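You operate a simulated robot arm through the tools that you are given. There is no shell and no other tool. Be economical: measure what you need, move in short steps, check, and stop when the job is done.

You are at the controls of a simulated two-armed robot. One attempt, no reset.

JOB
Carry the colander with both arms and set it on the granite table.

It is judged by the outcome, as a careful person would: the job done as asked, and still so three seconds after it is handed in. It fails if anything else is knocked over, pushed out of place, dropped, spilled or broken.

ROBOT AND FRAMES
Two 7-joint arms with two-finger parallel grippers on one trunk, on a base that drives. Base frame: it is fixed to the floor where the robot stands at the start and does not move with it; the origin is under the middle of the robot, x ahead of it, y to its left, z up; the surface under the hand at the start is at about z = 745. Units: mm, degrees, N and s.
The left shoulder is at the start at [61, 101, 1009], the right one opposite. With the tool pointing down near the work surface each hand reaches from about 260 to 540 mm from the robot's upright axis, wherever it stands, measured 20 degrees to its own side. Places, roughly: granite table [700, -4200, 800]. Payload 2.4 kg a hand.
The TCP of each hand is the grasp point between the finger pads, 24 mm short of the fingertips. In the tool frame z runs along the fingers and y along their closing line. The gripper opens to 68 mm. The fingers are 17 mm wide and 10 mm thick; the gripper's body (40 by 70 mm) begins 41 mm behind the TCP.
Orientation is that of the tool frame in the base frame, as [roll, pitch, yaw] about the fixed x, y, z axes, in that order (R = Rz(yaw) Ry(pitch) Rx(roll)). With the fingers straight down and closing along the base's y, the tool's x points along the base's -x, its y along +y and its z along -z.

CONTROLS
- The arms move only by the tool play_rows. It takes "left_moves", "right_moves" or both (then of equal length, played together; a hand with none holds still); each is a list of rows, each an object of numbers (a shift or turn left out is 0, a gripper value left out holds the last): "hand": the opening, from 0 (shut) to 1 (fully open); "tx", "ty", "tz": the shift along the tool's x, y, z in cm; "rx", "ry", "rz": the turn, a rotation vector about the tool's x, y, z in degrees. In form: [{"hand": .., "tx": .., "ty": .., "tz": .., "rx": .., "ry": .., "rz": ..}, ...]. A call has 1 to 8 rows; each row shifts and turns the commanded pose from where the row before left it, along the tool's axes as they then stand. Each row takes 0.2 s and may step no farther than 50 mm and 8.6 degrees from the row before; otherwise, or with a gripper value out of range, the whole call is refused. A pose out of reach is approached as far as the arm can. The call stops where the force on the tool passes 40 N (or 10 N more than at its start, if that is more) or the arm is blocked; 0.2 s more then pass. Each finger travels about 72 mm/s and halts on what it meets, pressing with about 34 N; the grip force reading is that of the motor and also rises with nothing between the fingers. The clock runs only during rows and for 0.2 s after the last one: add rows that do not move to give the fingers time. It gives the time, the measured TCP pose, the force on the tool (base axes), the opening and the grip force at its end, in the units of the frame above (readings bear some noise), with the torque about the TCP (base axes, N m) and any sound that the robot's microphone picked up.
- Cameras (640 x 400 px; columns grow to the right, rows downward): "scene" is now at [154.8, 1.1, 1171.6]; the picture's right is [0.00, -1.00, 0.00], its down [-0.53, -0.00, -0.85] and it looks along [0.85, 0.00, -0.53] (base axes); focal length 292 px, centre (320, 200). "left" rides on the left gripper at [84, -11, -75] in its tool frame; the picture's right is [0.13, 0.99, 0.00], its down [-0.60, 0.08, -0.79] and it looks along [-0.79, 0.10, 0.61] (tool axes); focal length 251 px, centre (320, 200). "right" rides on the right gripper at [84, 11, -75] in its tool frame; the picture's right is [-0.13, 0.99, 0.00], its down [-0.60, -0.08, -0.79] and it looks along [-0.79, -0.10, 0.61] (tool axes); focal length 251 px, centre (320, 200). There is no depth. A picture from a camera that has moved, and an enlarged one, comes with that camera's place and axes in the base frame and with its lens.
- capture(camera): a new picture of that camera. It takes no simulated time.
- slide_trunk(by): slides the trunk up (or, below 0, down) by that many mm; the arms and the scene camera ride with it, the base frame stays. It gives what a move gives, with no picture.
- base_move(legs): drives the robot by 1 to 6 legs, each [ahead, left, turn to the left] in mm, mm and degrees, along the robot's own axes; the way and the turn of a leg run together, so that a leg with both is an arc; at most 1500 mm and 180 degrees a leg. The arms and the cameras ride along, it lands a little off, and it stops where it bumps. It gives what a move gives.
- turn_head(pan, tilt): turns the head with the scene camera to pan (to the left, within 86 degrees either way) and tilt (down, from -29 to 69), counted from straight ahead of the robot. It gives what a move gives.
- inspect(camera, box): a new picture of the part [left, top, right, bottom] of that camera's present view, enlarged. It takes no simulated time.
- finish_job(): hands the job in; it is judged then, once.

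Work in short steps. Places have to be worked out from the pictures, the camera data and where the tool is seen: move nearer, look again, correct. Check each grasp and each placing, and mend what went wrong. You have 120 turns and 92 pictures in all, those below and enlarged ones among them. Open the grippers and draw the arms clear of the work before you hand the job in, unless the task says otherwise; then end with one line.

The tools are called after "Request:" as a command line: name --argument value ..., lists and objects as JSON in quotes. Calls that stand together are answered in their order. play_rows: Moves the arms, as the interface text tells. Its arguments: {"type":"object","properties":{"left_moves":{"type":"array"},"right_moves":{"type":"array"}},"required":[]} The other tools are called the same way: slide_trunk (by) slides the trunk up or down; base_move (legs) drives the base; turn_head (pan, tilt) turns the head that bears the scene camera; capture (camera) takes a picture; inspect (camera, box) takes an enlarged picture of a part of a camera's view; finish_job () hands the job in.

At the start:

```text
clock: 0.0
left_ee_pos: [379.2, 136.7, 970.0]
left_orientation: [179.9, 0.0, -179.9]
left_contact_force: [-0.9, -0.1, -0.3]
left_torque: [0.01, -0.02, -0.03]
left_width: 68.0
left_grasp_force: 0.2
right_ee_pos: [421.1, -165.4, 1016.9]
right_orientation: [-179.9, 0.0, 180.0]
right_contact_force: [0.6, -0.7, -0.6]
right_torque: [-0.02, 0.04, -0.02]
right_width: 68.1
right_grasp_force: 0.0
trunk travel left (down, up): [-225.0, 624.0]
robot x, y, heading: [-2.4, 1.8, -0.1]
head pan, tilt: [0.2, 32.2]
```

scene: 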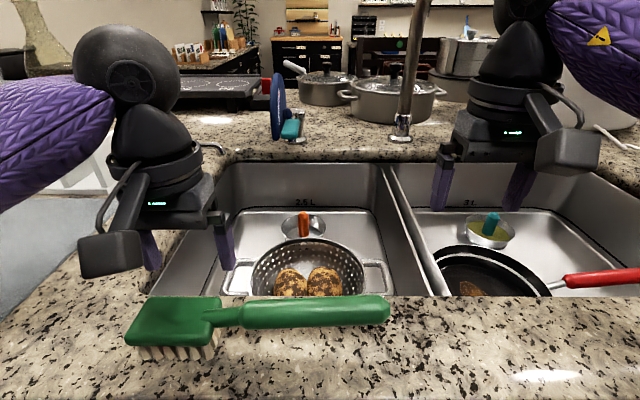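
right: 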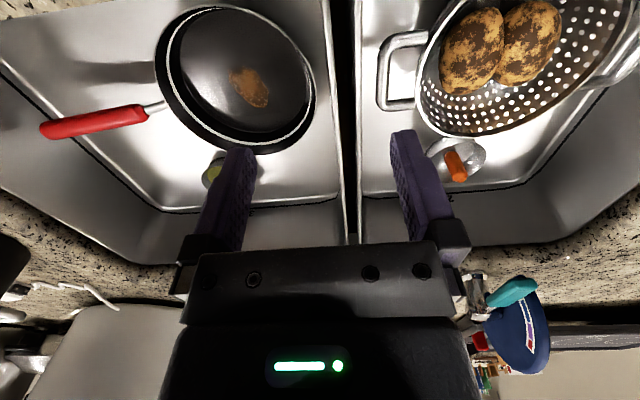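
left: 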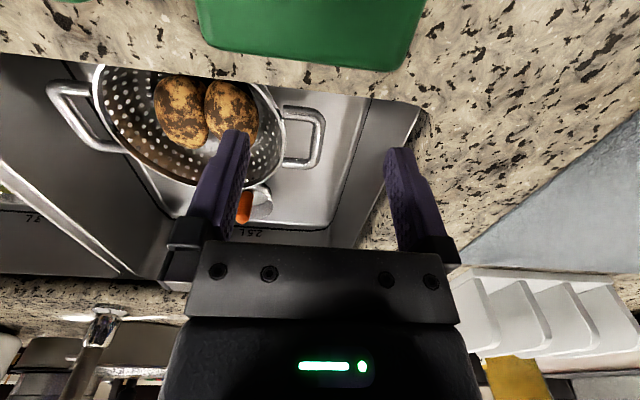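

I'll take enlarged views of the colander and its handles to measure them before moving anything.

Request:
inspect --camera "scene" --box '[200, 190, 440, 340]'

Request:
inspect --camera "left" --box '[0, 30, 360, 255]'

Request:
inspect --camera "right" --box '[330, 0, 640, 194]'

```text
2.67 times, centred on (320, 265) of scene
camera zoom: at [154.8, 1.1, 1171.6], right [0.0, -1.0, 0.0], down [-0.53, 0.0, -0.85], along [0.85, 0.0, -0.53], focal length 780 px, centre (320, 27)
```

zoom: 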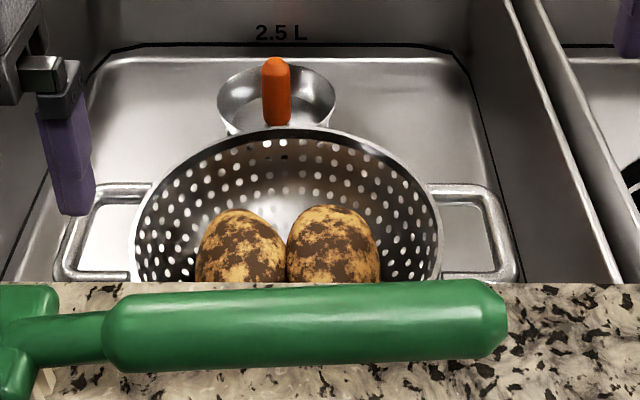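

```text
1.78 times, centred on (180, 142) of left
camera zoom: at [295.8, 124.6, 1044.2], right [-0.13, 0.99, 0.0], down [0.6, 0.08, 0.79], along [0.79, 0.1, -0.61], focal length 447 px, centre (569, 302)
```

zoom: 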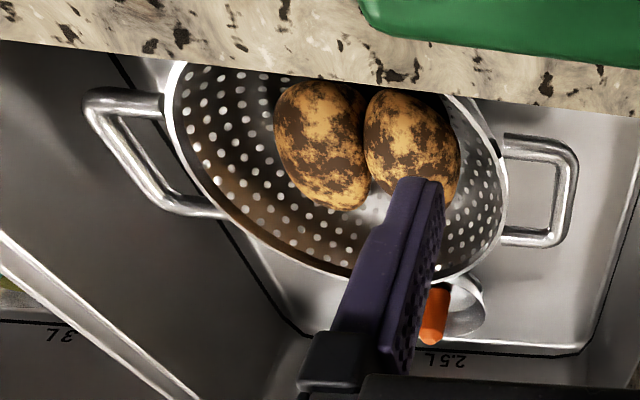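

```text
2.06 times, centred on (485, 97) of right
camera zoom: at [337.6, -152.8, 1092.1], right [0.13, 0.99, 0.0], down [0.6, -0.08, 0.79], along [0.79, -0.1, -0.61], focal length 518 px, centre (-20, 412)
```

zoom: 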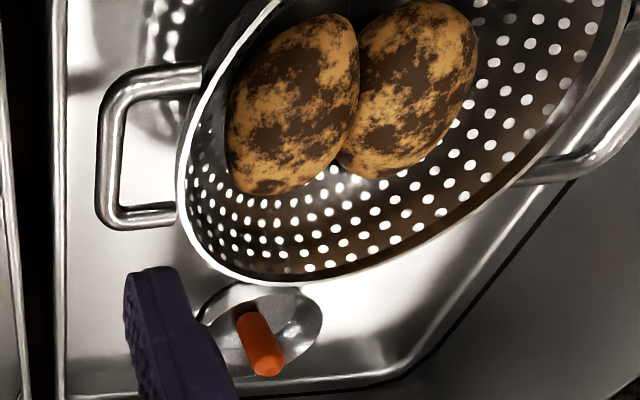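

The handle bars look to be near x≈482, z≈828, at y≈143 (left) and y≈-105 (right), with the counter at about z=900 and the divider at y≈-135. I'll put both hands high above the bars, leaning slightly forward so the cameras clear the sink edge and the right hand leaning inward to clear the divider.

Request:
play_rows --left_moves '[{"hand": 1, "tx": -2.7, "ty": 0.1}, {"tx": -2.7, "ty": 0.2}, {"tx": -2.7, "ty": 0.2}, {"tx": -2.7, "ty": 0.1}, {"ry": 6}, {"ry": 6}, {"rx": -5}, {"hand": 0.5}]' --right_moves '[{"hand": 1, "tx": -1.7, "ty": 1.5, "tz": 1.2}, {"tx": -1.7, "ty": 1.5, "tz": 1.2}, {"tx": -1.7, "ty": 1.5, "tz": 1.2}, {"tx": -1.7, "ty": 1.5, "tz": 1.1}, {"ry": 6}, {"ry": 6}, {"rx": 6}, {"hand": 0.5, "rx": 6}]'

Request:
capture --camera "scene"

Request:
capture --camera "left"

Request:
capture --camera "right"

```text
clock: 1.8
left_ee_pos: [478.1, 142.3, 970.8]
left_orientation: [175.0, -8.9, 180.0]
left_contact_force: [-0.7, 0.1, 0.0]
left_torque: [-0.03, 0.0, 0.01]
left_width: 34.0
left_grasp_force: 0.1
left hand out of reach, approached as far as the arm can: row 6
right_ee_pos: [466.6, -105.8, 963.3]
right_orientation: [-168.0, -11.9, -179.8]
right_contact_force: [-0.3, 0.1, -0.5]
right_torque: [0.02, 0.0, 0.03]
right_width: 34.3
right_grasp_force: 0.0
right hand out of reach, approached as far as the arm can: row 6, 7
trunk travel left (down, up): [-225.0, 624.0]
robot x, y, heading: [2.0, -1.9, -0.1]
head pan, tilt: [0.2, 32.2]
```

```text
85 pictures are left
camera scene: at [154.9, 1.1, 1171.6], right [0.0, -1.0, 0.0], down [-0.53, 0.0, -0.85], along [0.85, 0.0, -0.53], focal length 292 px, centre (320, 200)
```

scene: 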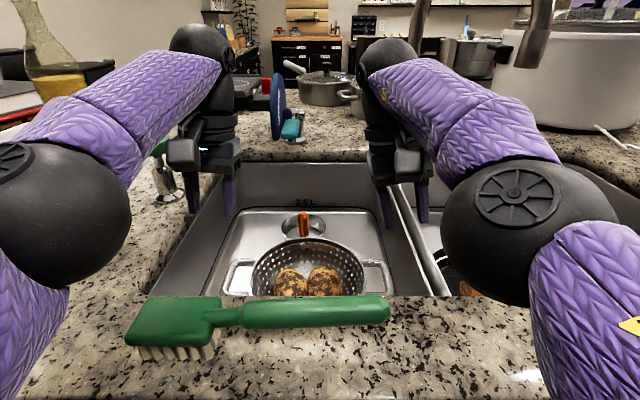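

```text
84 pictures are left
camera left: at [407.8, 124.8, 1055.9], right [-0.11, 0.99, 0.11], down [0.72, 0.01, 0.69], along [0.68, 0.16, -0.71], focal length 251 px, centre (320, 200)
```

left: 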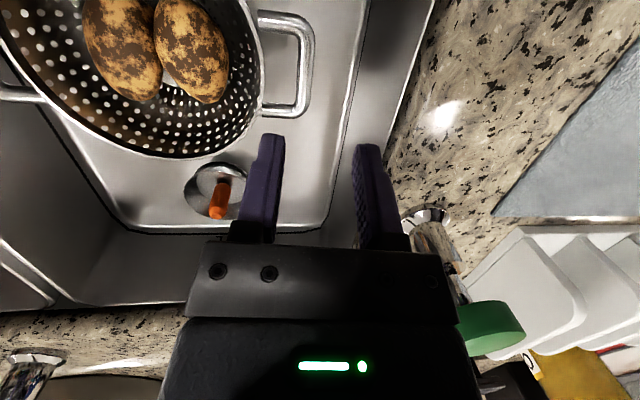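

```text
83 pictures are left
camera right: at [400.6, -79.0, 1050.6], right [0.08, 0.97, -0.23], down [0.76, 0.09, 0.65], along [0.65, -0.23, -0.73], focal length 251 px, centre (320, 200)
```

right: 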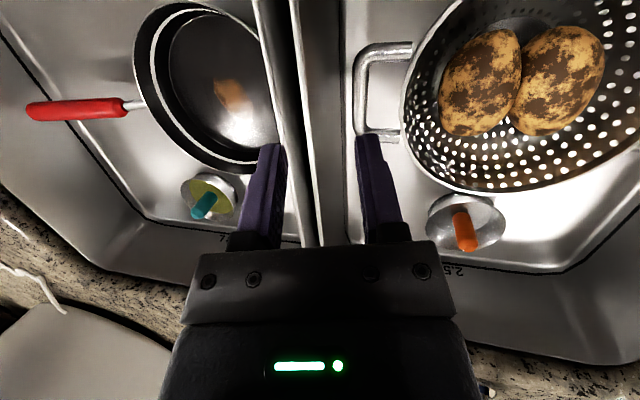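

The arms are close to their reach limit but the heights look good. I need the exact divider edge near the right handle, so I'll enlarge that.

Request:
inspect --camera "right" --box '[230, 0, 470, 150]'

Request:
inspect --camera "scene" --box '[350, 160, 510, 300]'

```text
2.67 times, centred on (350, 75) of right
camera zoom: at [400.6, -79.0, 1050.6], right [0.08, 0.97, -0.23], down [0.76, 0.09, 0.65], along [0.65, -0.23, -0.73], focal length 670 px, centre (240, 533)
```

zoom: 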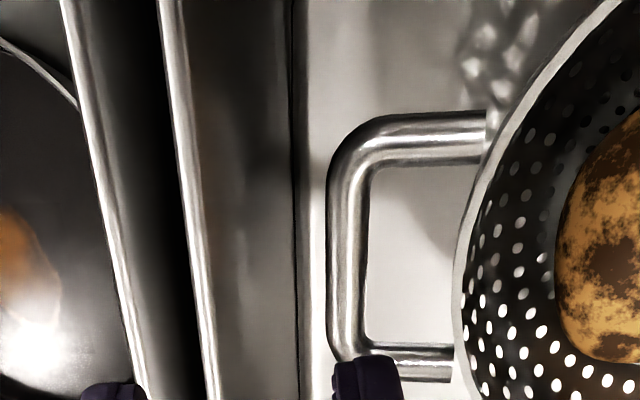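

```text
2.86 times, centred on (430, 230) of scene
camera zoom: at [154.9, 1.1, 1171.6], right [0.0, -1.0, 0.0], down [-0.53, 0.0, -0.85], along [0.85, 0.0, -0.53], focal length 835 px, centre (6, 114)
```

zoom: 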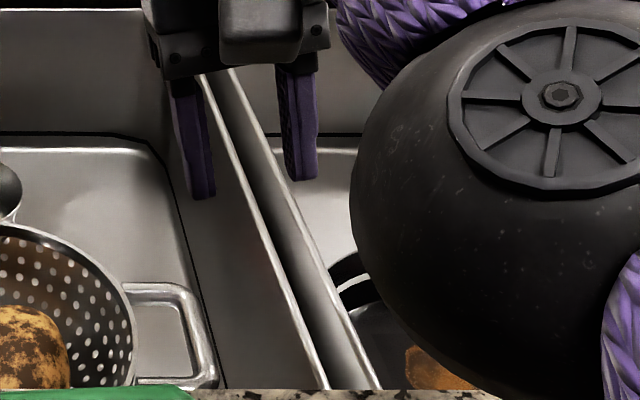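

The right handle sits only about 25 mm from the basin wall (wall y≈-128), while the left has about 50 mm. So the plan is to grip the left handle first and slide the colander about 13 mm left. I'll lower the left hand to just above its bar and look.

Request:
play_rows --left_moves '[{"rx": -5, "hand": 0.44}, {"tx": -0.47, "ty": -0.41, "tz": 2.94}, {"tx": -0.47, "ty": -0.41, "tz": 2.94}, {"tx": -0.47, "ty": -0.41, "tz": 2.94}, {}]'

Request:
capture --camera "left"

Request:
capture --camera "scene"

```text
clock: 3.0
left_ee_pos: [479.5, 148.7, 878.3]
left_orientation: [169.9, -9.1, 180.0]
left_contact_force: [-0.1, -0.4, 0.3]
left_torque: [0.01, -0.03, -0.04]
left_width: 29.9
left_grasp_force: 0.0
right_ee_pos: [467.3, -105.8, 962.4]
right_orientation: [-168.0, -12.0, -180.0]
right_contact_force: [0.4, -0.1, -0.6]
right_torque: [0.01, -0.02, 0.0]
right_width: 34.0
right_grasp_force: 0.0
trunk travel left (down, up): [-225.0, 624.0]
robot x, y, heading: [1.1, -1.6, -0.1]
head pan, tilt: [0.2, 32.2]
```

```text
80 pictures are left
camera left: at [408.6, 123.4, 962.4], right [-0.1, 0.98, 0.19], down [0.72, -0.06, 0.69], along [0.69, 0.21, -0.7], focal length 251 px, centre (320, 200)
```

left: 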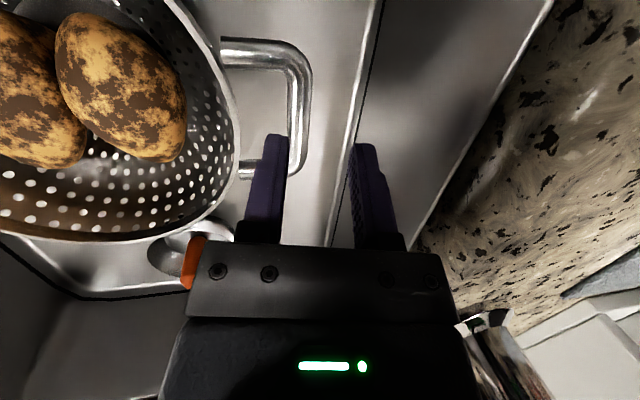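

```text
79 pictures are left
camera scene: at [154.9, 1.1, 1171.6], right [0.0, -1.0, 0.0], down [-0.53, 0.0, -0.85], along [0.85, 0.0, -0.53], focal length 292 px, centre (320, 200)
```

scene: 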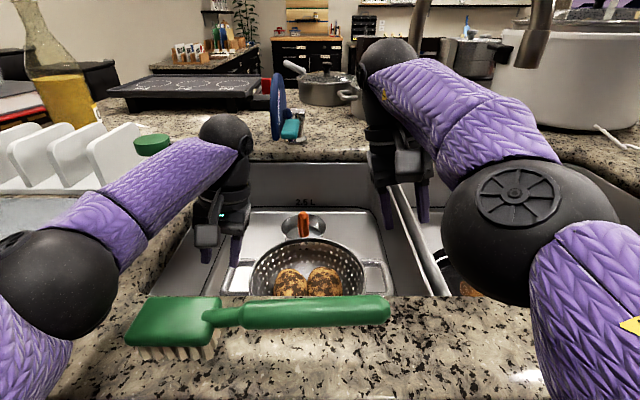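

The left elbow looks low over the counter. I'll tilt the head down to check that clearance and the gap between the robot and the counter.

Request:
turn_head --pan 25 --tilt 65

Request:
capture --camera "scene"

```text
clock: 4.0
left_ee_pos: [479.6, 147.5, 879.5]
left_orientation: [170.1, -9.0, -180.0]
left_contact_force: [-0.1, 0.1, -0.2]
left_torque: [0.01, -0.03, 0.01]
left_width: 29.8
left_grasp_force: 0.2
right_ee_pos: [467.0, -105.6, 963.1]
right_orientation: [-168.1, -12.0, 179.9]
right_contact_force: [-0.4, 0.0, 0.3]
right_torque: [0.0, 0.01, -0.01]
right_width: 34.2
right_grasp_force: 0.1
trunk travel left (down, up): [-225.0, 624.0]
robot x, y, heading: [4.0, -3.2, 0.0]
head pan, tilt: [25.0, 65.0]
```

```text
78 pictures are left
camera scene: at [120.5, 26.4, 1127.4], right [0.42, -0.91, 0.0], down [-0.82, -0.38, -0.42], along [0.38, 0.18, -0.91], focal length 292 px, centre (320, 200)
```

scene: 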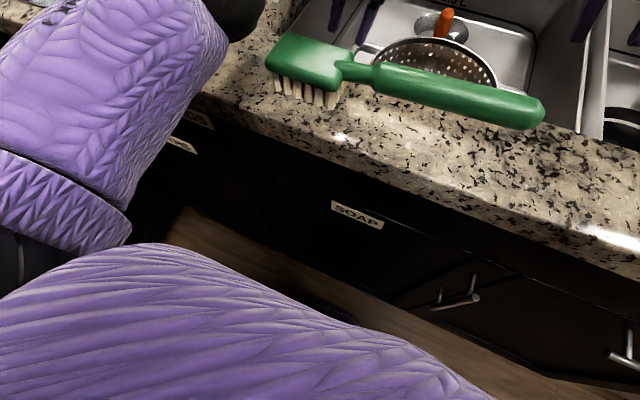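

The counter's front edge is near x≈270, so the elbow is above it. I'll raise the trunk 70 mm, so lowering the hand to the bar leaves the elbow no lower than now.

Request:
slide_trunk --by 70

Request:
turn_head --pan 0 --tilt 40

Request:
play_rows --left_moves '[{"tx": -0.5, "ty": -0.64, "tz": 2.8}, {"tx": -0.5, "ty": -0.64, "tz": 2.8}, {}]'

Request:
capture --camera "left"

Request:
capture --camera "scene"

```text
clock: 5.1
left_ee_pos: [480.0, 146.5, 950.3]
left_orientation: [170.1, -9.1, -180.0]
left_contact_force: [-0.4, 0.0, 0.5]
left_torque: [0.0, -0.01, -0.04]
left_width: 29.8
left_grasp_force: 0.0
right_ee_pos: [457.5, -107.5, 1053.3]
right_orientation: [-168.0, -9.3, -179.9]
right_contact_force: [0.3, 0.0, -0.5]
right_torque: [0.0, -0.01, 0.0]
right_width: 34.1
right_grasp_force: 0.1
trunk travel left (down, up): [-295.0, 554.0]
robot x, y, heading: [3.5, 0.0, -0.0]
head pan, tilt: [25.0, 65.0]
```

```text
clock: 6.0
left_ee_pos: [479.2, 146.8, 951.6]
left_orientation: [170.0, -8.9, 180.0]
left_contact_force: [-0.6, -0.1, -0.8]
left_torque: [0.02, 0.0, 0.02]
left_width: 29.8
left_grasp_force: 0.0
right_ee_pos: [457.5, -106.3, 1053.5]
right_orientation: [-168.0, -9.2, -179.9]
right_contact_force: [0.3, -0.8, 0.0]
right_torque: [0.0, -0.02, 0.02]
right_width: 34.1
right_grasp_force: 0.0
trunk travel left (down, up): [-295.0, 554.0]
robot x, y, heading: [0.9, -1.5, 0.2]
head pan, tilt: [0.0, 40.0]
```

```text
clock: 6.8
left_ee_pos: [479.4, 142.3, 893.6]
left_orientation: [170.0, -9.0, -179.9]
left_contact_force: [0.5, 0.5, -0.2]
left_torque: [0.04, 0.0, -0.01]
left_width: 30.1
left_grasp_force: 0.1
right_ee_pos: [457.1, -106.7, 1054.6]
right_orientation: [-167.9, -9.3, 180.0]
right_contact_force: [0.1, 0.0, -0.1]
right_torque: [0.03, 0.03, 0.01]
right_width: 33.9
right_grasp_force: 0.2
trunk travel left (down, up): [-295.0, 554.0]
robot x, y, heading: [0.7, 3.0, -0.0]
head pan, tilt: [0.0, 40.0]
```

```text
77 pictures are left
camera left: at [408.8, 118.1, 977.2], right [-0.1, 0.98, 0.19], down [0.72, -0.06, 0.69], along [0.69, 0.21, -0.7], focal length 251 px, centre (320, 200)
```

left: 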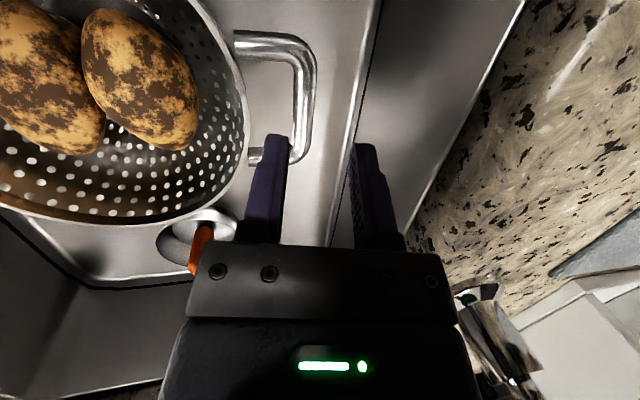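

```text
76 pictures are left
camera scene: at [134.4, 0.7, 1230.8], right [0.0, -1.0, 0.0], down [-0.64, 0.0, -0.77], along [0.77, 0.0, -0.64], focal length 292 px, centre (320, 200)
```

scene: 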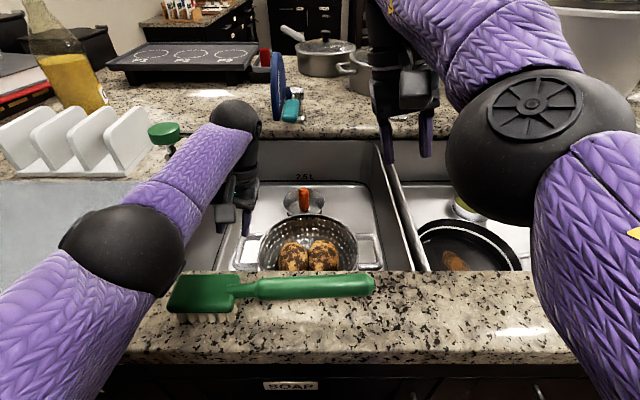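

The bar is at y≈144.5 and the hand is centred on it. I'll lower it the last 56 mm with the fingers straddling the bar.

Request:
play_rows --left_moves '[{"tx": -0.19, "ty": -0.3, "tz": 1.84}, {"tx": -0.19, "ty": -0.3, "tz": 1.84}, {"tx": -0.19, "ty": -0.3, "tz": 1.84}, {}]'

Request:
capture --camera "left"

Request:
capture --camera "scene"

```text
clock: 7.8
left_ee_pos: [476.3, 144.7, 836.4]
left_orientation: [170.0, -9.1, -180.0]
left_contact_force: [-0.7, 0.1, 0.3]
left_torque: [0.02, -0.01, -0.02]
left_width: 29.9
left_grasp_force: 0.1
right_ee_pos: [457.1, -105.7, 1053.1]
right_orientation: [-168.0, -9.3, 180.0]
right_contact_force: [-0.1, -0.9, -0.3]
right_torque: [0.01, 0.02, -0.02]
right_width: 33.9
right_grasp_force: 0.0
trunk travel left (down, up): [-295.0, 554.0]
robot x, y, heading: [1.5, -0.7, -0.0]
head pan, tilt: [0.0, 40.0]
```

```text
75 pictures are left
camera left: at [405.1, 120.1, 920.1], right [-0.1, 0.98, 0.19], down [0.72, -0.06, 0.69], along [0.69, 0.21, -0.7], focal length 251 px, centre (320, 200)
```

left: 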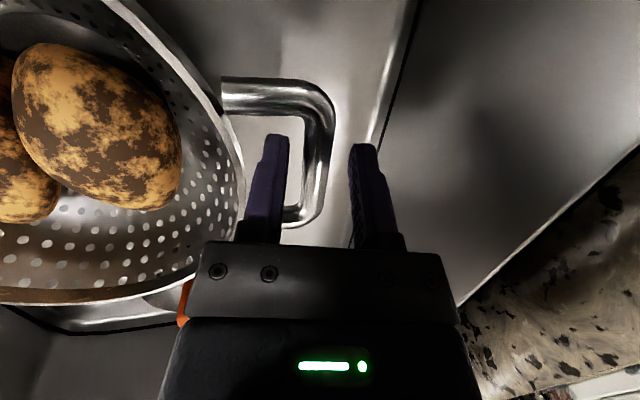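

```text
74 pictures are left
camera scene: at [134.4, 0.7, 1230.8], right [0.0, -1.0, 0.0], down [-0.64, 0.0, -0.77], along [0.77, 0.0, -0.64], focal length 292 px, centre (320, 200)
```

scene: 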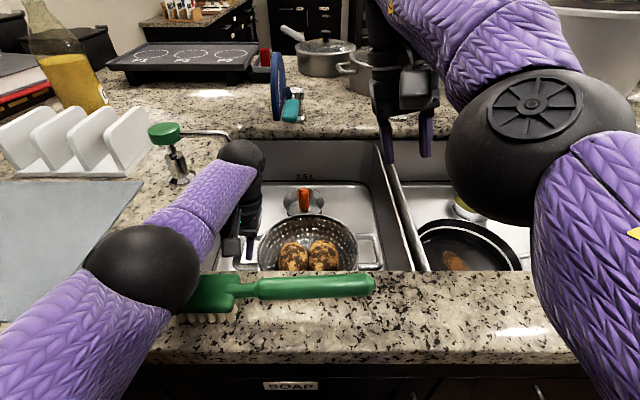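

The fingers straddle the left bar without contact. I'll close the left gripper on it.

Request:
play_rows --left_moves '[{"hand": 0.3}, {"hand": 0.2}, {"hand": 0.0}, {}, {}]'

Request:
capture --camera "left"

```text
clock: 8.9
left_ee_pos: [474.9, 144.1, 835.5]
left_orientation: [170.0, -9.0, -180.0]
left_contact_force: [2.2, 0.5, 0.1]
left_torque: [-0.01, -0.39, 0.29]
left_width: 13.1
left_grasp_force: 33.0
right_ee_pos: [458.9, -107.7, 1053.2]
right_orientation: [-168.0, -9.3, -180.0]
right_contact_force: [-0.3, 0.1, -0.8]
right_torque: [-0.05, 0.01, 0.0]
right_width: 33.7
right_grasp_force: 0.0
trunk travel left (down, up): [-295.0, 554.0]
robot x, y, heading: [0.1, -1.6, -0.1]
head pan, tilt: [0.0, 40.0]
```

```text
73 pictures are left
camera left: at [405.4, 120.2, 920.3], right [-0.1, 0.98, 0.19], down [0.72, -0.06, 0.69], along [0.69, 0.21, -0.7], focal length 251 px, centre (320, 200)
```

left: 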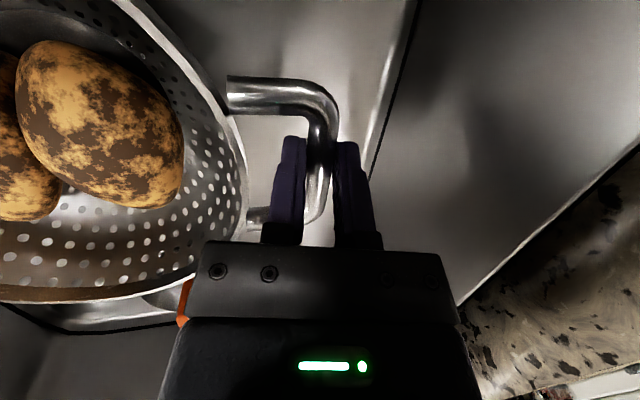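

The left bar is gripped (13 mm, 33 N). I'll slide the colander 14 mm to the left along the basin floor in small steps.

Request:
play_rows --left_moves '[{"ty": 0.35}, {"ty": 0.35}, {"ty": 0.35}, {"ty": 0.35}, {}]'

Request:
capture --camera "right"

Request:
inspect --camera "scene" --box '[200, 180, 440, 330]'

```text
clock: 10.2
left_ee_pos: [477.5, 158.3, 838.9]
left_orientation: [170.0, -9.1, -179.9]
left_contact_force: [1.5, -1.3, 0.7]
left_torque: [-0.01, -0.04, -0.03]
left_width: 13.2
left_grasp_force: 34.3
right_ee_pos: [456.6, -107.4, 1053.2]
right_orientation: [-168.0, -9.4, 179.9]
right_contact_force: [-0.2, 0.2, 0.7]
right_torque: [0.01, -0.05, -0.01]
right_width: 33.8
right_grasp_force: 0.0
trunk travel left (down, up): [-295.0, 554.0]
robot x, y, heading: [0.4, 1.1, -0.1]
head pan, tilt: [0.0, 40.0]
```

```text
72 pictures are left
camera right: at [386.8, -79.3, 1137.6], right [0.09, 0.97, -0.22], down [0.72, 0.09, 0.68], along [0.68, -0.23, -0.69], focal length 251 px, centre (320, 200)
```

right: 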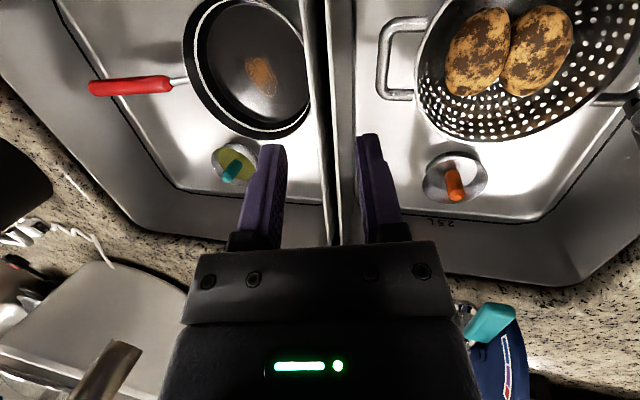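

```text
2.67 times, centred on (320, 255) of scene
camera zoom: at [134.5, 0.6, 1230.7], right [0.0, -1.0, 0.0], down [-0.64, 0.0, -0.77], along [0.77, 0.0, -0.64], focal length 780 px, centre (320, 53)
```

zoom: 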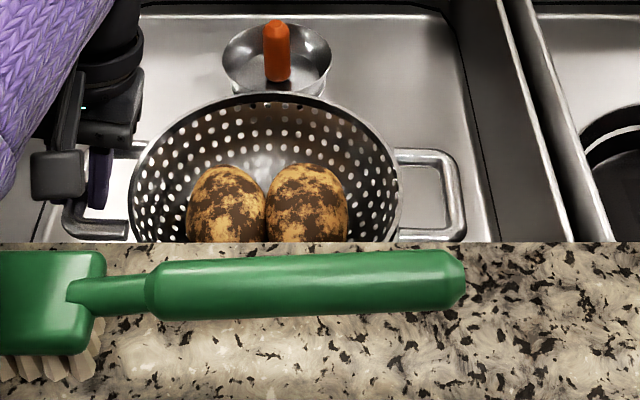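

The slide worked: the right bar is now near [470, -88, 830], about 38 mm from the wall. I'll bring the right hand to a hover above it.

Request:
play_rows --right_moves '[{"hand": 0.41, "tx": -0.99, "ty": 1.27, "tz": 3.52}, {"tx": -0.99, "ty": 1.27, "tz": 3.52}, {"tx": -0.99, "ty": 1.27, "tz": 3.52}, {"tx": -0.99, "ty": 1.27, "tz": 3.52}, {}]'

Request:
capture --camera "right"

Request:
capture --camera "scene"

```text
clock: 11.3
left_ee_pos: [477.2, 158.5, 839.8]
left_orientation: [170.0, -9.0, -180.0]
left_contact_force: [0.2, -0.3, 0.4]
left_torque: [0.01, -0.03, -0.03]
left_width: 13.2
left_grasp_force: 33.4
right_ee_pos: [472.3, -86.9, 900.0]
right_orientation: [-168.0, -9.2, -180.0]
right_contact_force: [-0.2, -0.4, -0.2]
right_torque: [0.03, 0.01, -0.02]
right_width: 27.8
right_grasp_force: 0.0
trunk travel left (down, up): [-295.0, 554.0]
robot x, y, heading: [0.4, -1.1, 0.1]
head pan, tilt: [0.0, 40.0]
```

```text
70 pictures are left
camera right: at [401.9, -59.3, 983.6], right [0.09, 0.97, -0.22], down [0.72, 0.09, 0.68], along [0.68, -0.23, -0.69], focal length 251 px, centre (320, 200)
```

right: 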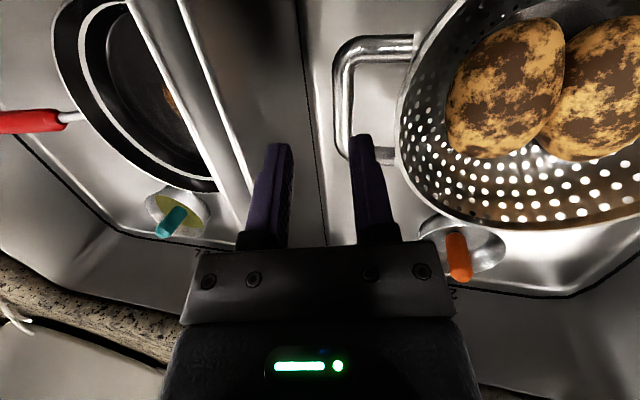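

```text
69 pictures are left
camera scene: at [134.5, 0.8, 1230.7], right [0.0, -1.0, 0.0], down [-0.64, 0.0, -0.77], along [0.77, 0.0, -0.64], focal length 292 px, centre (320, 200)
```

scene: 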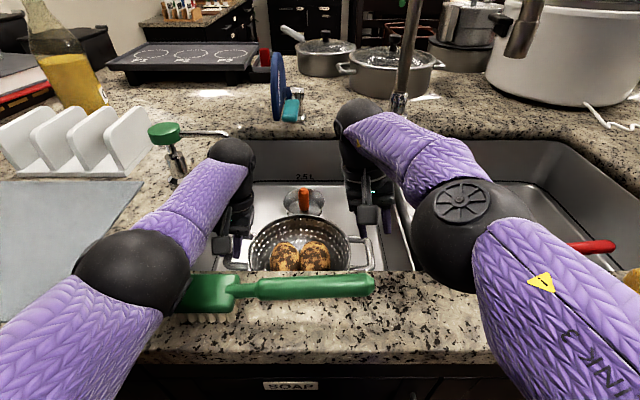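

The bar projects to y≈-88.4, matching the hand. I'll lower the last 62 mm.

Request:
play_rows --right_moves '[{"tx": -0.33, "ty": 0.42, "tz": 2.0}, {"tx": -0.33, "ty": 0.42, "tz": 2.0}, {"tx": -0.33, "ty": 0.42, "tz": 2.0}, {}]'

Request:
capture --camera "right"

Request:
capture --camera "scene"

```text
clock: 12.3
left_ee_pos: [477.2, 158.9, 840.4]
left_orientation: [170.0, -9.0, -180.0]
left_contact_force: [-0.3, 0.6, 0.6]
left_torque: [-0.02, -0.07, -0.02]
left_width: 13.2
left_grasp_force: 33.8
right_ee_pos: [465.5, -86.7, 838.4]
right_orientation: [-168.0, -9.3, 179.9]
right_contact_force: [0.5, 0.8, -0.4]
right_torque: [0.0, -0.04, 0.02]
right_width: 27.9
right_grasp_force: 0.0
right hand out of reach, approached as far as the arm can: row 2
trunk travel left (down, up): [-295.0, 554.0]
robot x, y, heading: [-2.0, 3.1, 0.2]
head pan, tilt: [0.0, 40.0]
```

```text
68 pictures are left
camera right: at [395.2, -59.7, 922.8], right [0.09, 0.97, -0.22], down [0.72, 0.09, 0.68], along [0.68, -0.23, -0.69], focal length 251 px, centre (320, 200)
```

right: 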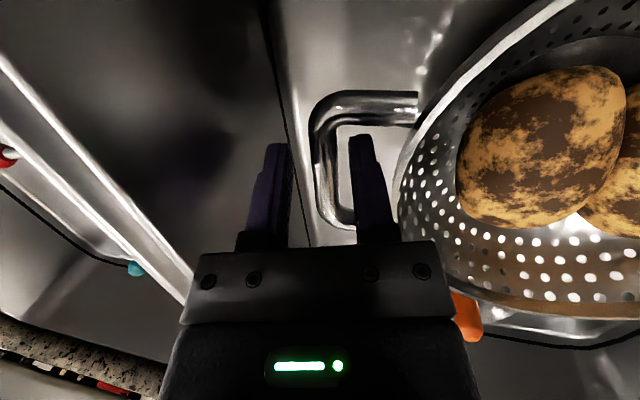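

```text
67 pictures are left
camera scene: at [134.4, 0.8, 1230.7], right [0.0, -1.0, 0.0], down [-0.64, 0.0, -0.77], along [0.77, 0.0, -0.64], focal length 292 px, centre (320, 200)
```

scene: 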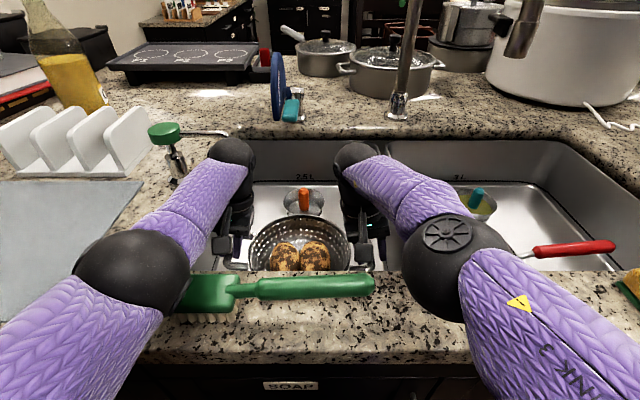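

The right bar lies between the fingers with x on its straight part. I'll close the right gripper.

Request:
play_rows --right_moves '[{"hand": 0.3}, {"hand": 0.2}, {"hand": 0.0}, {}, {}]'

Request:
capture --camera "right"

```text
clock: 13.6
left_ee_pos: [476.5, 157.2, 838.2]
left_orientation: [170.2, -9.1, 179.9]
left_contact_force: [-3.7, -18.4, -0.5]
left_torque: [-0.27, 0.19, 0.09]
left_width: 13.2
left_grasp_force: 33.4
right_ee_pos: [464.2, -86.0, 839.8]
right_orientation: [-168.0, -9.3, -179.9]
right_contact_force: [4.5, 19.0, -0.5]
right_torque: [0.36, -0.13, -0.7]
right_width: 14.1
right_grasp_force: 33.4
trunk travel left (down, up): [-295.0, 554.0]
robot x, y, heading: [1.2, -1.4, -0.1]
head pan, tilt: [0.0, 40.0]
```

```text
66 pictures are left
camera right: at [395.4, -59.1, 922.9], right [0.09, 0.97, -0.22], down [0.72, 0.09, 0.68], along [0.68, -0.23, -0.69], focal length 251 px, centre (320, 200)
```

right: 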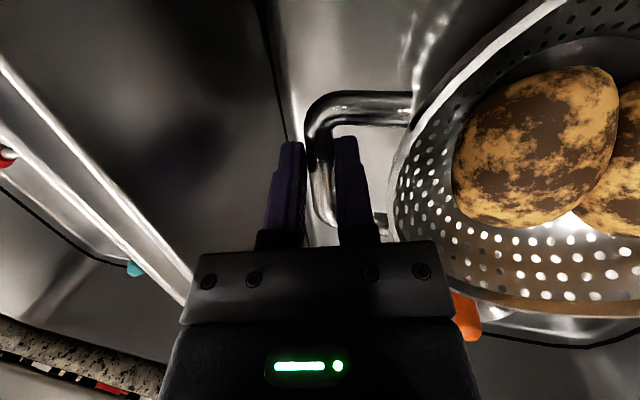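

Both bars are gripped, but the arms are stretching the colander by about 19 N. I'll ease the right hand inward a little.

Request:
play_rows --right_moves '[{"ty": 0.1}, {"ty": 0.08}, {}]'

```text
clock: 14.3
left_ee_pos: [476.5, 158.6, 839.9]
left_orientation: [170.0, -9.1, 179.9]
left_contact_force: [-4.0, -21.1, 0.0]
left_torque: [-0.36, 0.14, 0.1]
left_width: 13.4
left_grasp_force: 33.5
right_ee_pos: [465.0, -86.0, 838.1]
right_orientation: [-168.1, -9.2, -179.9]
right_contact_force: [3.4, 22.2, -0.2]
right_torque: [0.37, -0.07, -0.66]
right_width: 13.9
right_grasp_force: 34.1
right hand out of reach, approached as far as the arm can: row 1
trunk travel left (down, up): [-295.0, 554.0]
robot x, y, heading: [0.8, -1.0, 0.2]
head pan, tilt: [0.0, 40.0]
```

The right arm is at its reach limit, so I'll relieve the tension with the left hand instead.

Request:
play_rows --left_moves '[{"ty": -0.1}, {"ty": -0.1}, {}]'

```text
clock: 15.2
left_ee_pos: [477.5, 157.5, 838.4]
left_orientation: [170.0, -9.1, -179.9]
left_contact_force: [-2.8, -10.7, 0.1]
left_torque: [-0.17, 0.11, 0.08]
left_width: 13.1
left_grasp_force: 33.2
right_ee_pos: [465.2, -86.2, 839.1]
right_orientation: [-167.9, -9.3, 180.0]
right_contact_force: [2.8, 11.8, 0.3]
right_torque: [0.22, -0.08, -0.6]
right_width: 14.3
right_grasp_force: 33.6
trunk travel left (down, up): [-295.0, 554.0]
robot x, y, heading: [0.0, -1.9, -0.3]
head pan, tilt: [0.0, 40.0]
```

That halved it. One more 2 mm, then a small trunk lift to test the hold.

Request:
play_rows --left_moves '[{"ty": -0.1}, {"ty": -0.08}, {}]'

Request:
slide_trunk --by 25

Request:
capture --camera "scene"

Request:
capture --camera "left"

```text
clock: 15.9
left_ee_pos: [477.2, 156.1, 839.7]
left_orientation: [169.8, -9.1, -179.8]
left_contact_force: [-1.7, 8.7, 0.8]
left_torque: [0.12, 0.02, -0.03]
left_width: 13.5
left_grasp_force: 33.4
right_ee_pos: [465.9, -87.1, 839.5]
right_orientation: [-167.8, -9.2, -180.0]
right_contact_force: [3.2, -7.2, 0.2]
right_torque: [-0.12, -0.09, -0.55]
right_width: 14.1
right_grasp_force: 34.1
trunk travel left (down, up): [-295.0, 554.0]
robot x, y, heading: [-3.0, -0.3, 0.1]
head pan, tilt: [0.0, 40.0]
```

```text
clock: 16.7
left_ee_pos: [475.6, 154.5, 866.8]
left_orientation: [169.9, -8.7, -179.9]
left_contact_force: [-0.9, -0.8, 0.8]
left_torque: [0.0, -0.02, -0.01]
left_width: 0.2
left_grasp_force: 23.8
right_ee_pos: [465.2, -85.1, 870.2]
right_orientation: [-168.0, -8.7, -179.9]
right_contact_force: [-1.0, 0.8, 0.0]
right_torque: [0.01, 0.04, -0.02]
right_width: 0.0
right_grasp_force: 23.6
trunk travel left (down, up): [-320.0, 530.0]
robot x, y, heading: [2.5, -2.9, 0.1]
head pan, tilt: [0.0, 40.0]
```

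```text
65 pictures are left
camera scene: at [129.5, 0.7, 1256.1], right [0.0, -1.0, 0.0], down [-0.64, 0.0, -0.77], along [0.77, 0.0, -0.64], focal length 292 px, centre (320, 200)
```

scene: 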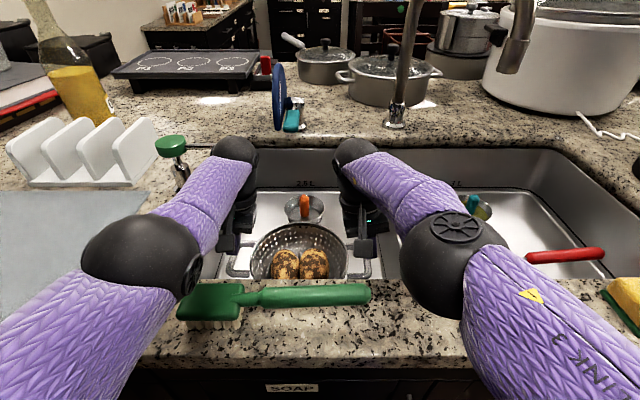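

```text
64 pictures are left
camera left: at [404.5, 129.4, 949.0], right [-0.1, 0.98, 0.19], down [0.72, -0.06, 0.69], along [0.69, 0.21, -0.69], focal length 251 px, centre (320, 200)
```

left: 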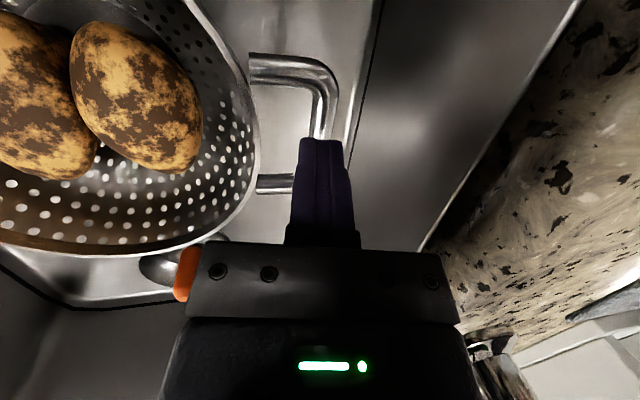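

Both hands slipped off: the fingertips only caught the upper half of the bars, so the bars are lower (z≈820) than assumed. The colander hasn't tipped. I'll raise the hands, and look down to see whether the base can come forward for more reach.

Request:
slide_trunk --by 60

Request:
turn_head --pan 0 --tilt 69

Request:
capture --camera "scene"

Request:
capture --camera "left"

Request:
capture --camera "right"

```text
clock: 17.7
left_ee_pos: [474.8, 154.9, 938.4]
left_orientation: [169.9, -7.2, 179.9]
left_contact_force: [0.9, 0.1, -0.4]
left_torque: [-0.01, -0.02, 0.03]
left_width: 0.0
left_grasp_force: 23.6
right_ee_pos: [464.8, -85.6, 941.0]
right_orientation: [-168.0, -7.2, 180.0]
right_contact_force: [-1.0, 0.0, 0.0]
right_torque: [-0.04, -0.02, 0.02]
right_width: 0.1
right_grasp_force: 22.8
trunk travel left (down, up): [-380.0, 470.0]
robot x, y, heading: [-1.1, -0.4, 0.0]
head pan, tilt: [0.0, 40.0]
```

```text
clock: 18.6
left_ee_pos: [474.5, 154.6, 937.4]
left_orientation: [170.1, -7.2, 179.9]
left_contact_force: [-0.1, 0.1, -0.9]
left_torque: [-0.01, -0.01, 0.03]
left_width: 0.0
left_grasp_force: 23.6
right_ee_pos: [463.4, -86.7, 941.0]
right_orientation: [-168.0, -7.1, 179.9]
right_contact_force: [-0.6, -0.2, -0.3]
right_torque: [-0.04, 0.01, -0.03]
right_width: 0.1
right_grasp_force: 23.4
trunk travel left (down, up): [-380.0, 470.0]
robot x, y, heading: [1.7, 0.8, 0.0]
head pan, tilt: [0.0, 68.8]
```

```text
63 pictures are left
camera scene: at [90.1, 0.7, 1280.5], right [0.0, -1.0, 0.0], down [-0.93, 0.0, -0.36], along [0.36, 0.0, -0.93], focal length 292 px, centre (320, 200)
```

scene: 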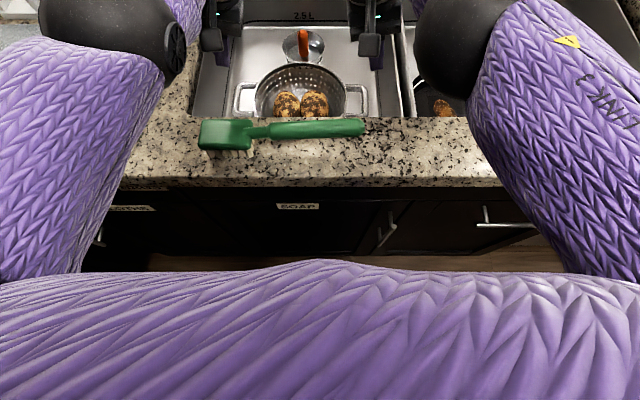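

```text
62 pictures are left
camera left: at [400.8, 129.7, 1019.0], right [-0.11, 0.98, 0.19], down [0.7, -0.06, 0.71], along [0.71, 0.21, -0.68], focal length 251 px, centre (320, 200)
```

left: 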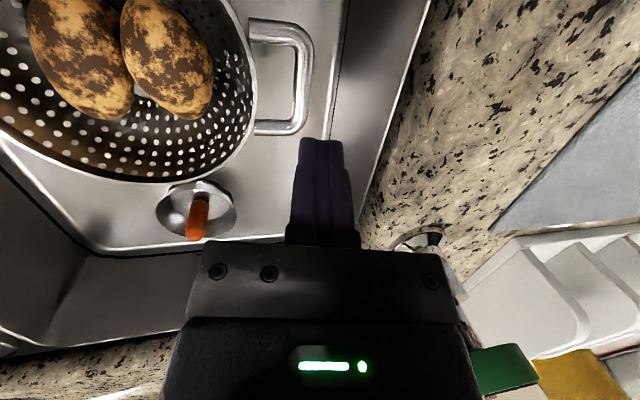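

```text
61 pictures are left
camera right: at [389.8, -59.1, 1022.8], right [0.1, 0.97, -0.22], down [0.7, 0.09, 0.71], along [0.71, -0.23, -0.67], focal length 251 px, centre (320, 200)
```

right: 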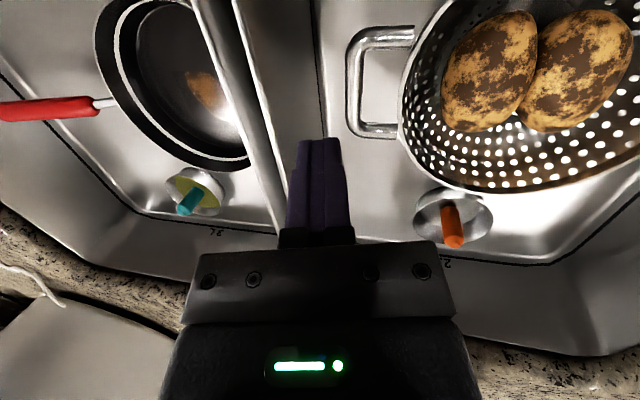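

The bars now measure about x≈472, z≈820, left y≈161.5 and right y≈-86.5. There is space ahead of the torso (counter edge x≈270, torso front about 150), so I'll drive ahead 40 mm to get reach.

Request:
base_move --legs '[[40, 0, 0]]'

Request:
turn_head --pan 0 --tilt 45

```text
clock: 19.6
left_ee_pos: [506.8, 155.2, 936.6]
left_orientation: [170.0, -8.2, -179.7]
left_contact_force: [0.1, -0.8, 0.0]
left_torque: [0.0, 0.03, -0.02]
left_width: 0.0
left_grasp_force: 23.7
right_ee_pos: [499.6, -86.6, 940.9]
right_orientation: [-167.9, -7.1, 180.0]
right_contact_force: [-0.1, 0.2, 0.5]
right_torque: [-0.02, -0.02, 0.01]
right_width: 0.3
right_grasp_force: 23.4
trunk travel left (down, up): [-380.0, 470.0]
robot x, y, heading: [31.6, -3.3, 0.0]
head pan, tilt: [0.0, 68.8]
stopped in leg 1: the force on the tool passed its limit at 83 N (the readings are from after the stop); the commanded pose is now the measured one
```

```text
clock: 20.4
left_ee_pos: [506.8, 153.7, 935.9]
left_orientation: [170.0, -8.2, -179.7]
left_contact_force: [0.0, -0.9, 0.2]
left_torque: [0.0, 0.03, -0.01]
left_width: 0.0
left_grasp_force: 23.6
right_ee_pos: [499.0, -86.0, 941.3]
right_orientation: [-168.1, -7.2, -179.9]
right_contact_force: [0.9, 0.6, -0.4]
right_torque: [-0.01, 0.0, -0.02]
right_width: 0.2
right_grasp_force: 23.9
trunk travel left (down, up): [-380.0, 470.0]
robot x, y, heading: [32.5, 3.3, -0.1]
head pan, tilt: [0.0, 45.0]
```

The move was stopped by a force spike on the left tool, so something was touched. I'll look around before doing anything more.

Request:
capture --camera "scene"

Request:
capture --camera "left"

```text
60 pictures are left
camera scene: at [151.0, 0.9, 1309.3], right [0.0, -1.0, 0.0], down [-0.71, 0.0, -0.71], along [0.71, 0.0, -0.71], focal length 292 px, centre (320, 200)
```

scene: 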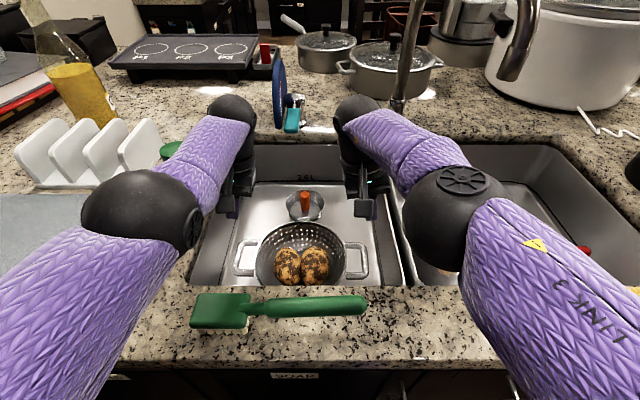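

```text
59 pictures are left
camera left: at [434.5, 129.6, 1018.0], right [-0.11, 0.98, 0.19], down [0.71, -0.06, 0.7], along [0.69, 0.21, -0.69], focal length 251 px, centre (320, 200)
```

left: 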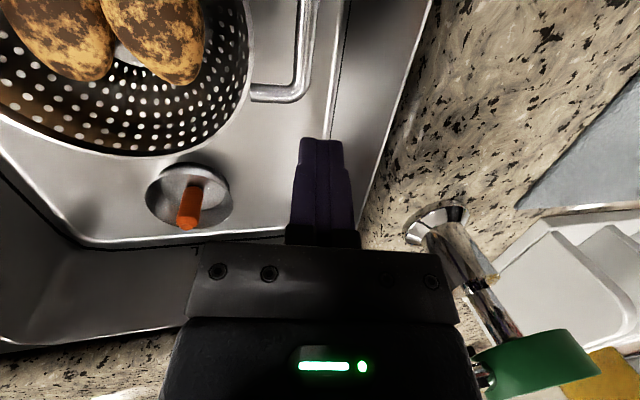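

The left wrist brushed the fixed soap pump's spout at the sink's left rear; the pump still stands upright. I'll draw both hands back toward x≈475 and recheck the pump.

Request:
play_rows --left_moves '[{"tx": 1.5, "tz": 0.2}, {"tx": 1.6, "tz": 0.2}, {}]' --right_moves '[{"tx": 1.3, "tz": 0.17}, {"tx": 1.3, "tz": 0.17}, {}]'

Request:
turn_head --pan 15 --tilt 40

Request:
inspect --camera "scene" --box '[120, 90, 440, 290]'

Request:
capture --camera "left"

```text
clock: 21.0
left_ee_pos: [487.5, 154.7, 936.3]
left_orientation: [170.0, -6.7, -179.4]
left_contact_force: [2.4, -1.6, -3.3]
left_torque: [0.23, -0.07, 0.24]
left_width: 0.0
left_grasp_force: 23.6
right_ee_pos: [480.1, -87.2, 942.4]
right_orientation: [-167.9, -7.1, -180.0]
right_contact_force: [-0.3, 0.1, -0.1]
right_torque: [-0.01, 0.05, -0.01]
right_width: 0.0
right_grasp_force: 24.0
trunk travel left (down, up): [-380.0, 470.0]
robot x, y, heading: [35.0, -0.9, 0.1]
head pan, tilt: [0.0, 45.0]
stopped in row 2 (left hand): the force on the tool passed its limit at 121 N (the readings are from after the stop); the commanded pose is now the measured one
```

```text
clock: 21.8
left_ee_pos: [488.2, 152.9, 936.7]
left_orientation: [170.0, -6.7, -179.3]
left_contact_force: [4.0, -1.3, -3.7]
left_torque: [0.2, -0.03, 0.23]
left_width: 0.0
left_grasp_force: 23.3
right_ee_pos: [480.4, -86.4, 941.8]
right_orientation: [-168.0, -7.2, 179.9]
right_contact_force: [0.1, -0.4, -0.7]
right_torque: [0.0, -0.01, -0.01]
right_width: 0.0
right_grasp_force: 23.0
trunk travel left (down, up): [-380.0, 470.0]
robot x, y, heading: [37.2, 2.9, 0.1]
head pan, tilt: [15.0, 40.0]
```

```text
2.00 times, centred on (280, 190) of scene
camera zoom: at [151.8, 22.8, 1316.6], right [0.26, -0.97, 0.0], down [-0.62, -0.17, -0.77], along [0.74, 0.2, -0.64], focal length 585 px, centre (400, 220)
```

zoom: 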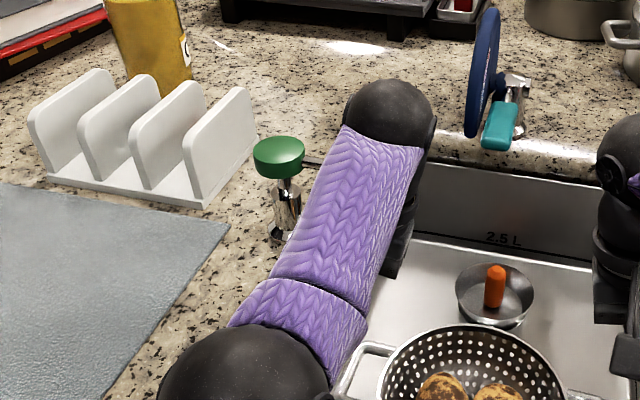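

```text
57 pictures are left
camera left: at [413.3, 127.7, 1016.8], right [-0.12, 0.98, 0.19], down [0.69, -0.05, 0.72], along [0.71, 0.22, -0.67], focal length 251 px, centre (320, 200)
```

left: 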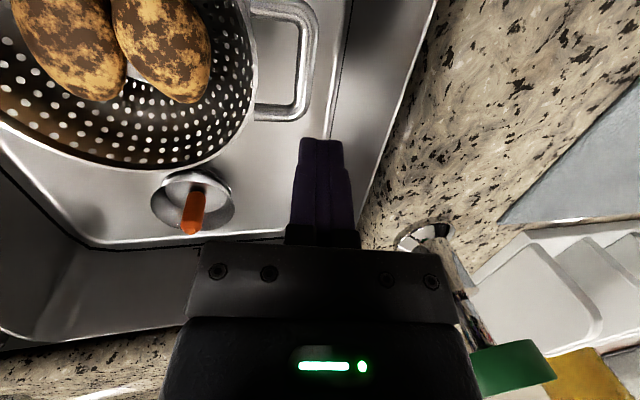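

Both forward and backward moves touch the spout, so it is sitting beside/inside the left hand from the left (+y) side. The safe way out is sideways, toward -y, in small steps.

Request:
play_rows --left_moves '[{"ty": -0.8, "tz": -0.14}, {"ty": -0.8, "tz": -0.14}, {"ty": -0.8, "tz": -0.14}, {"ty": -0.8, "tz": -0.14}, {}]'

Request:
inspect --camera "scene" --box '[120, 90, 440, 290]'

```text
clock: 22.9
left_ee_pos: [487.5, 120.6, 935.0]
left_orientation: [170.0, -6.7, -179.4]
left_contact_force: [0.0, 0.2, 0.3]
left_torque: [0.0, -0.01, 0.0]
left_width: 0.0
left_grasp_force: 23.7
right_ee_pos: [479.2, -87.1, 940.9]
right_orientation: [-167.9, -7.1, -179.9]
right_contact_force: [0.1, 0.7, 0.2]
right_torque: [-0.03, -0.01, -0.01]
right_width: 0.4
right_grasp_force: 23.4
trunk travel left (down, up): [-380.0, 470.0]
robot x, y, heading: [38.2, 0.9, -0.2]
head pan, tilt: [15.0, 40.0]
```

```text
2.00 times, centred on (280, 190) of scene
camera zoom: at [151.8, 22.8, 1316.6], right [0.26, -0.97, 0.0], down [-0.62, -0.17, -0.77], along [0.74, 0.2, -0.64], focal length 585 px, centre (400, 220)
```

zoom: 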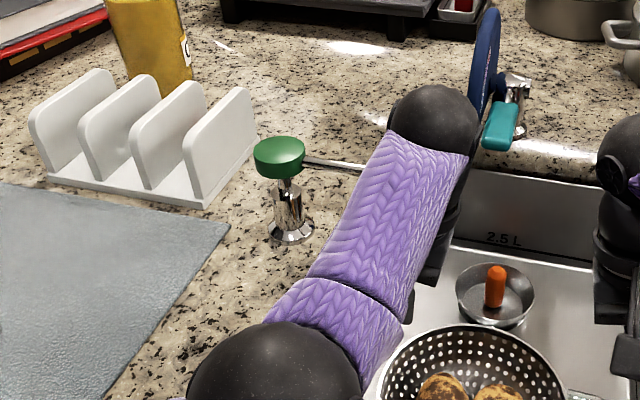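

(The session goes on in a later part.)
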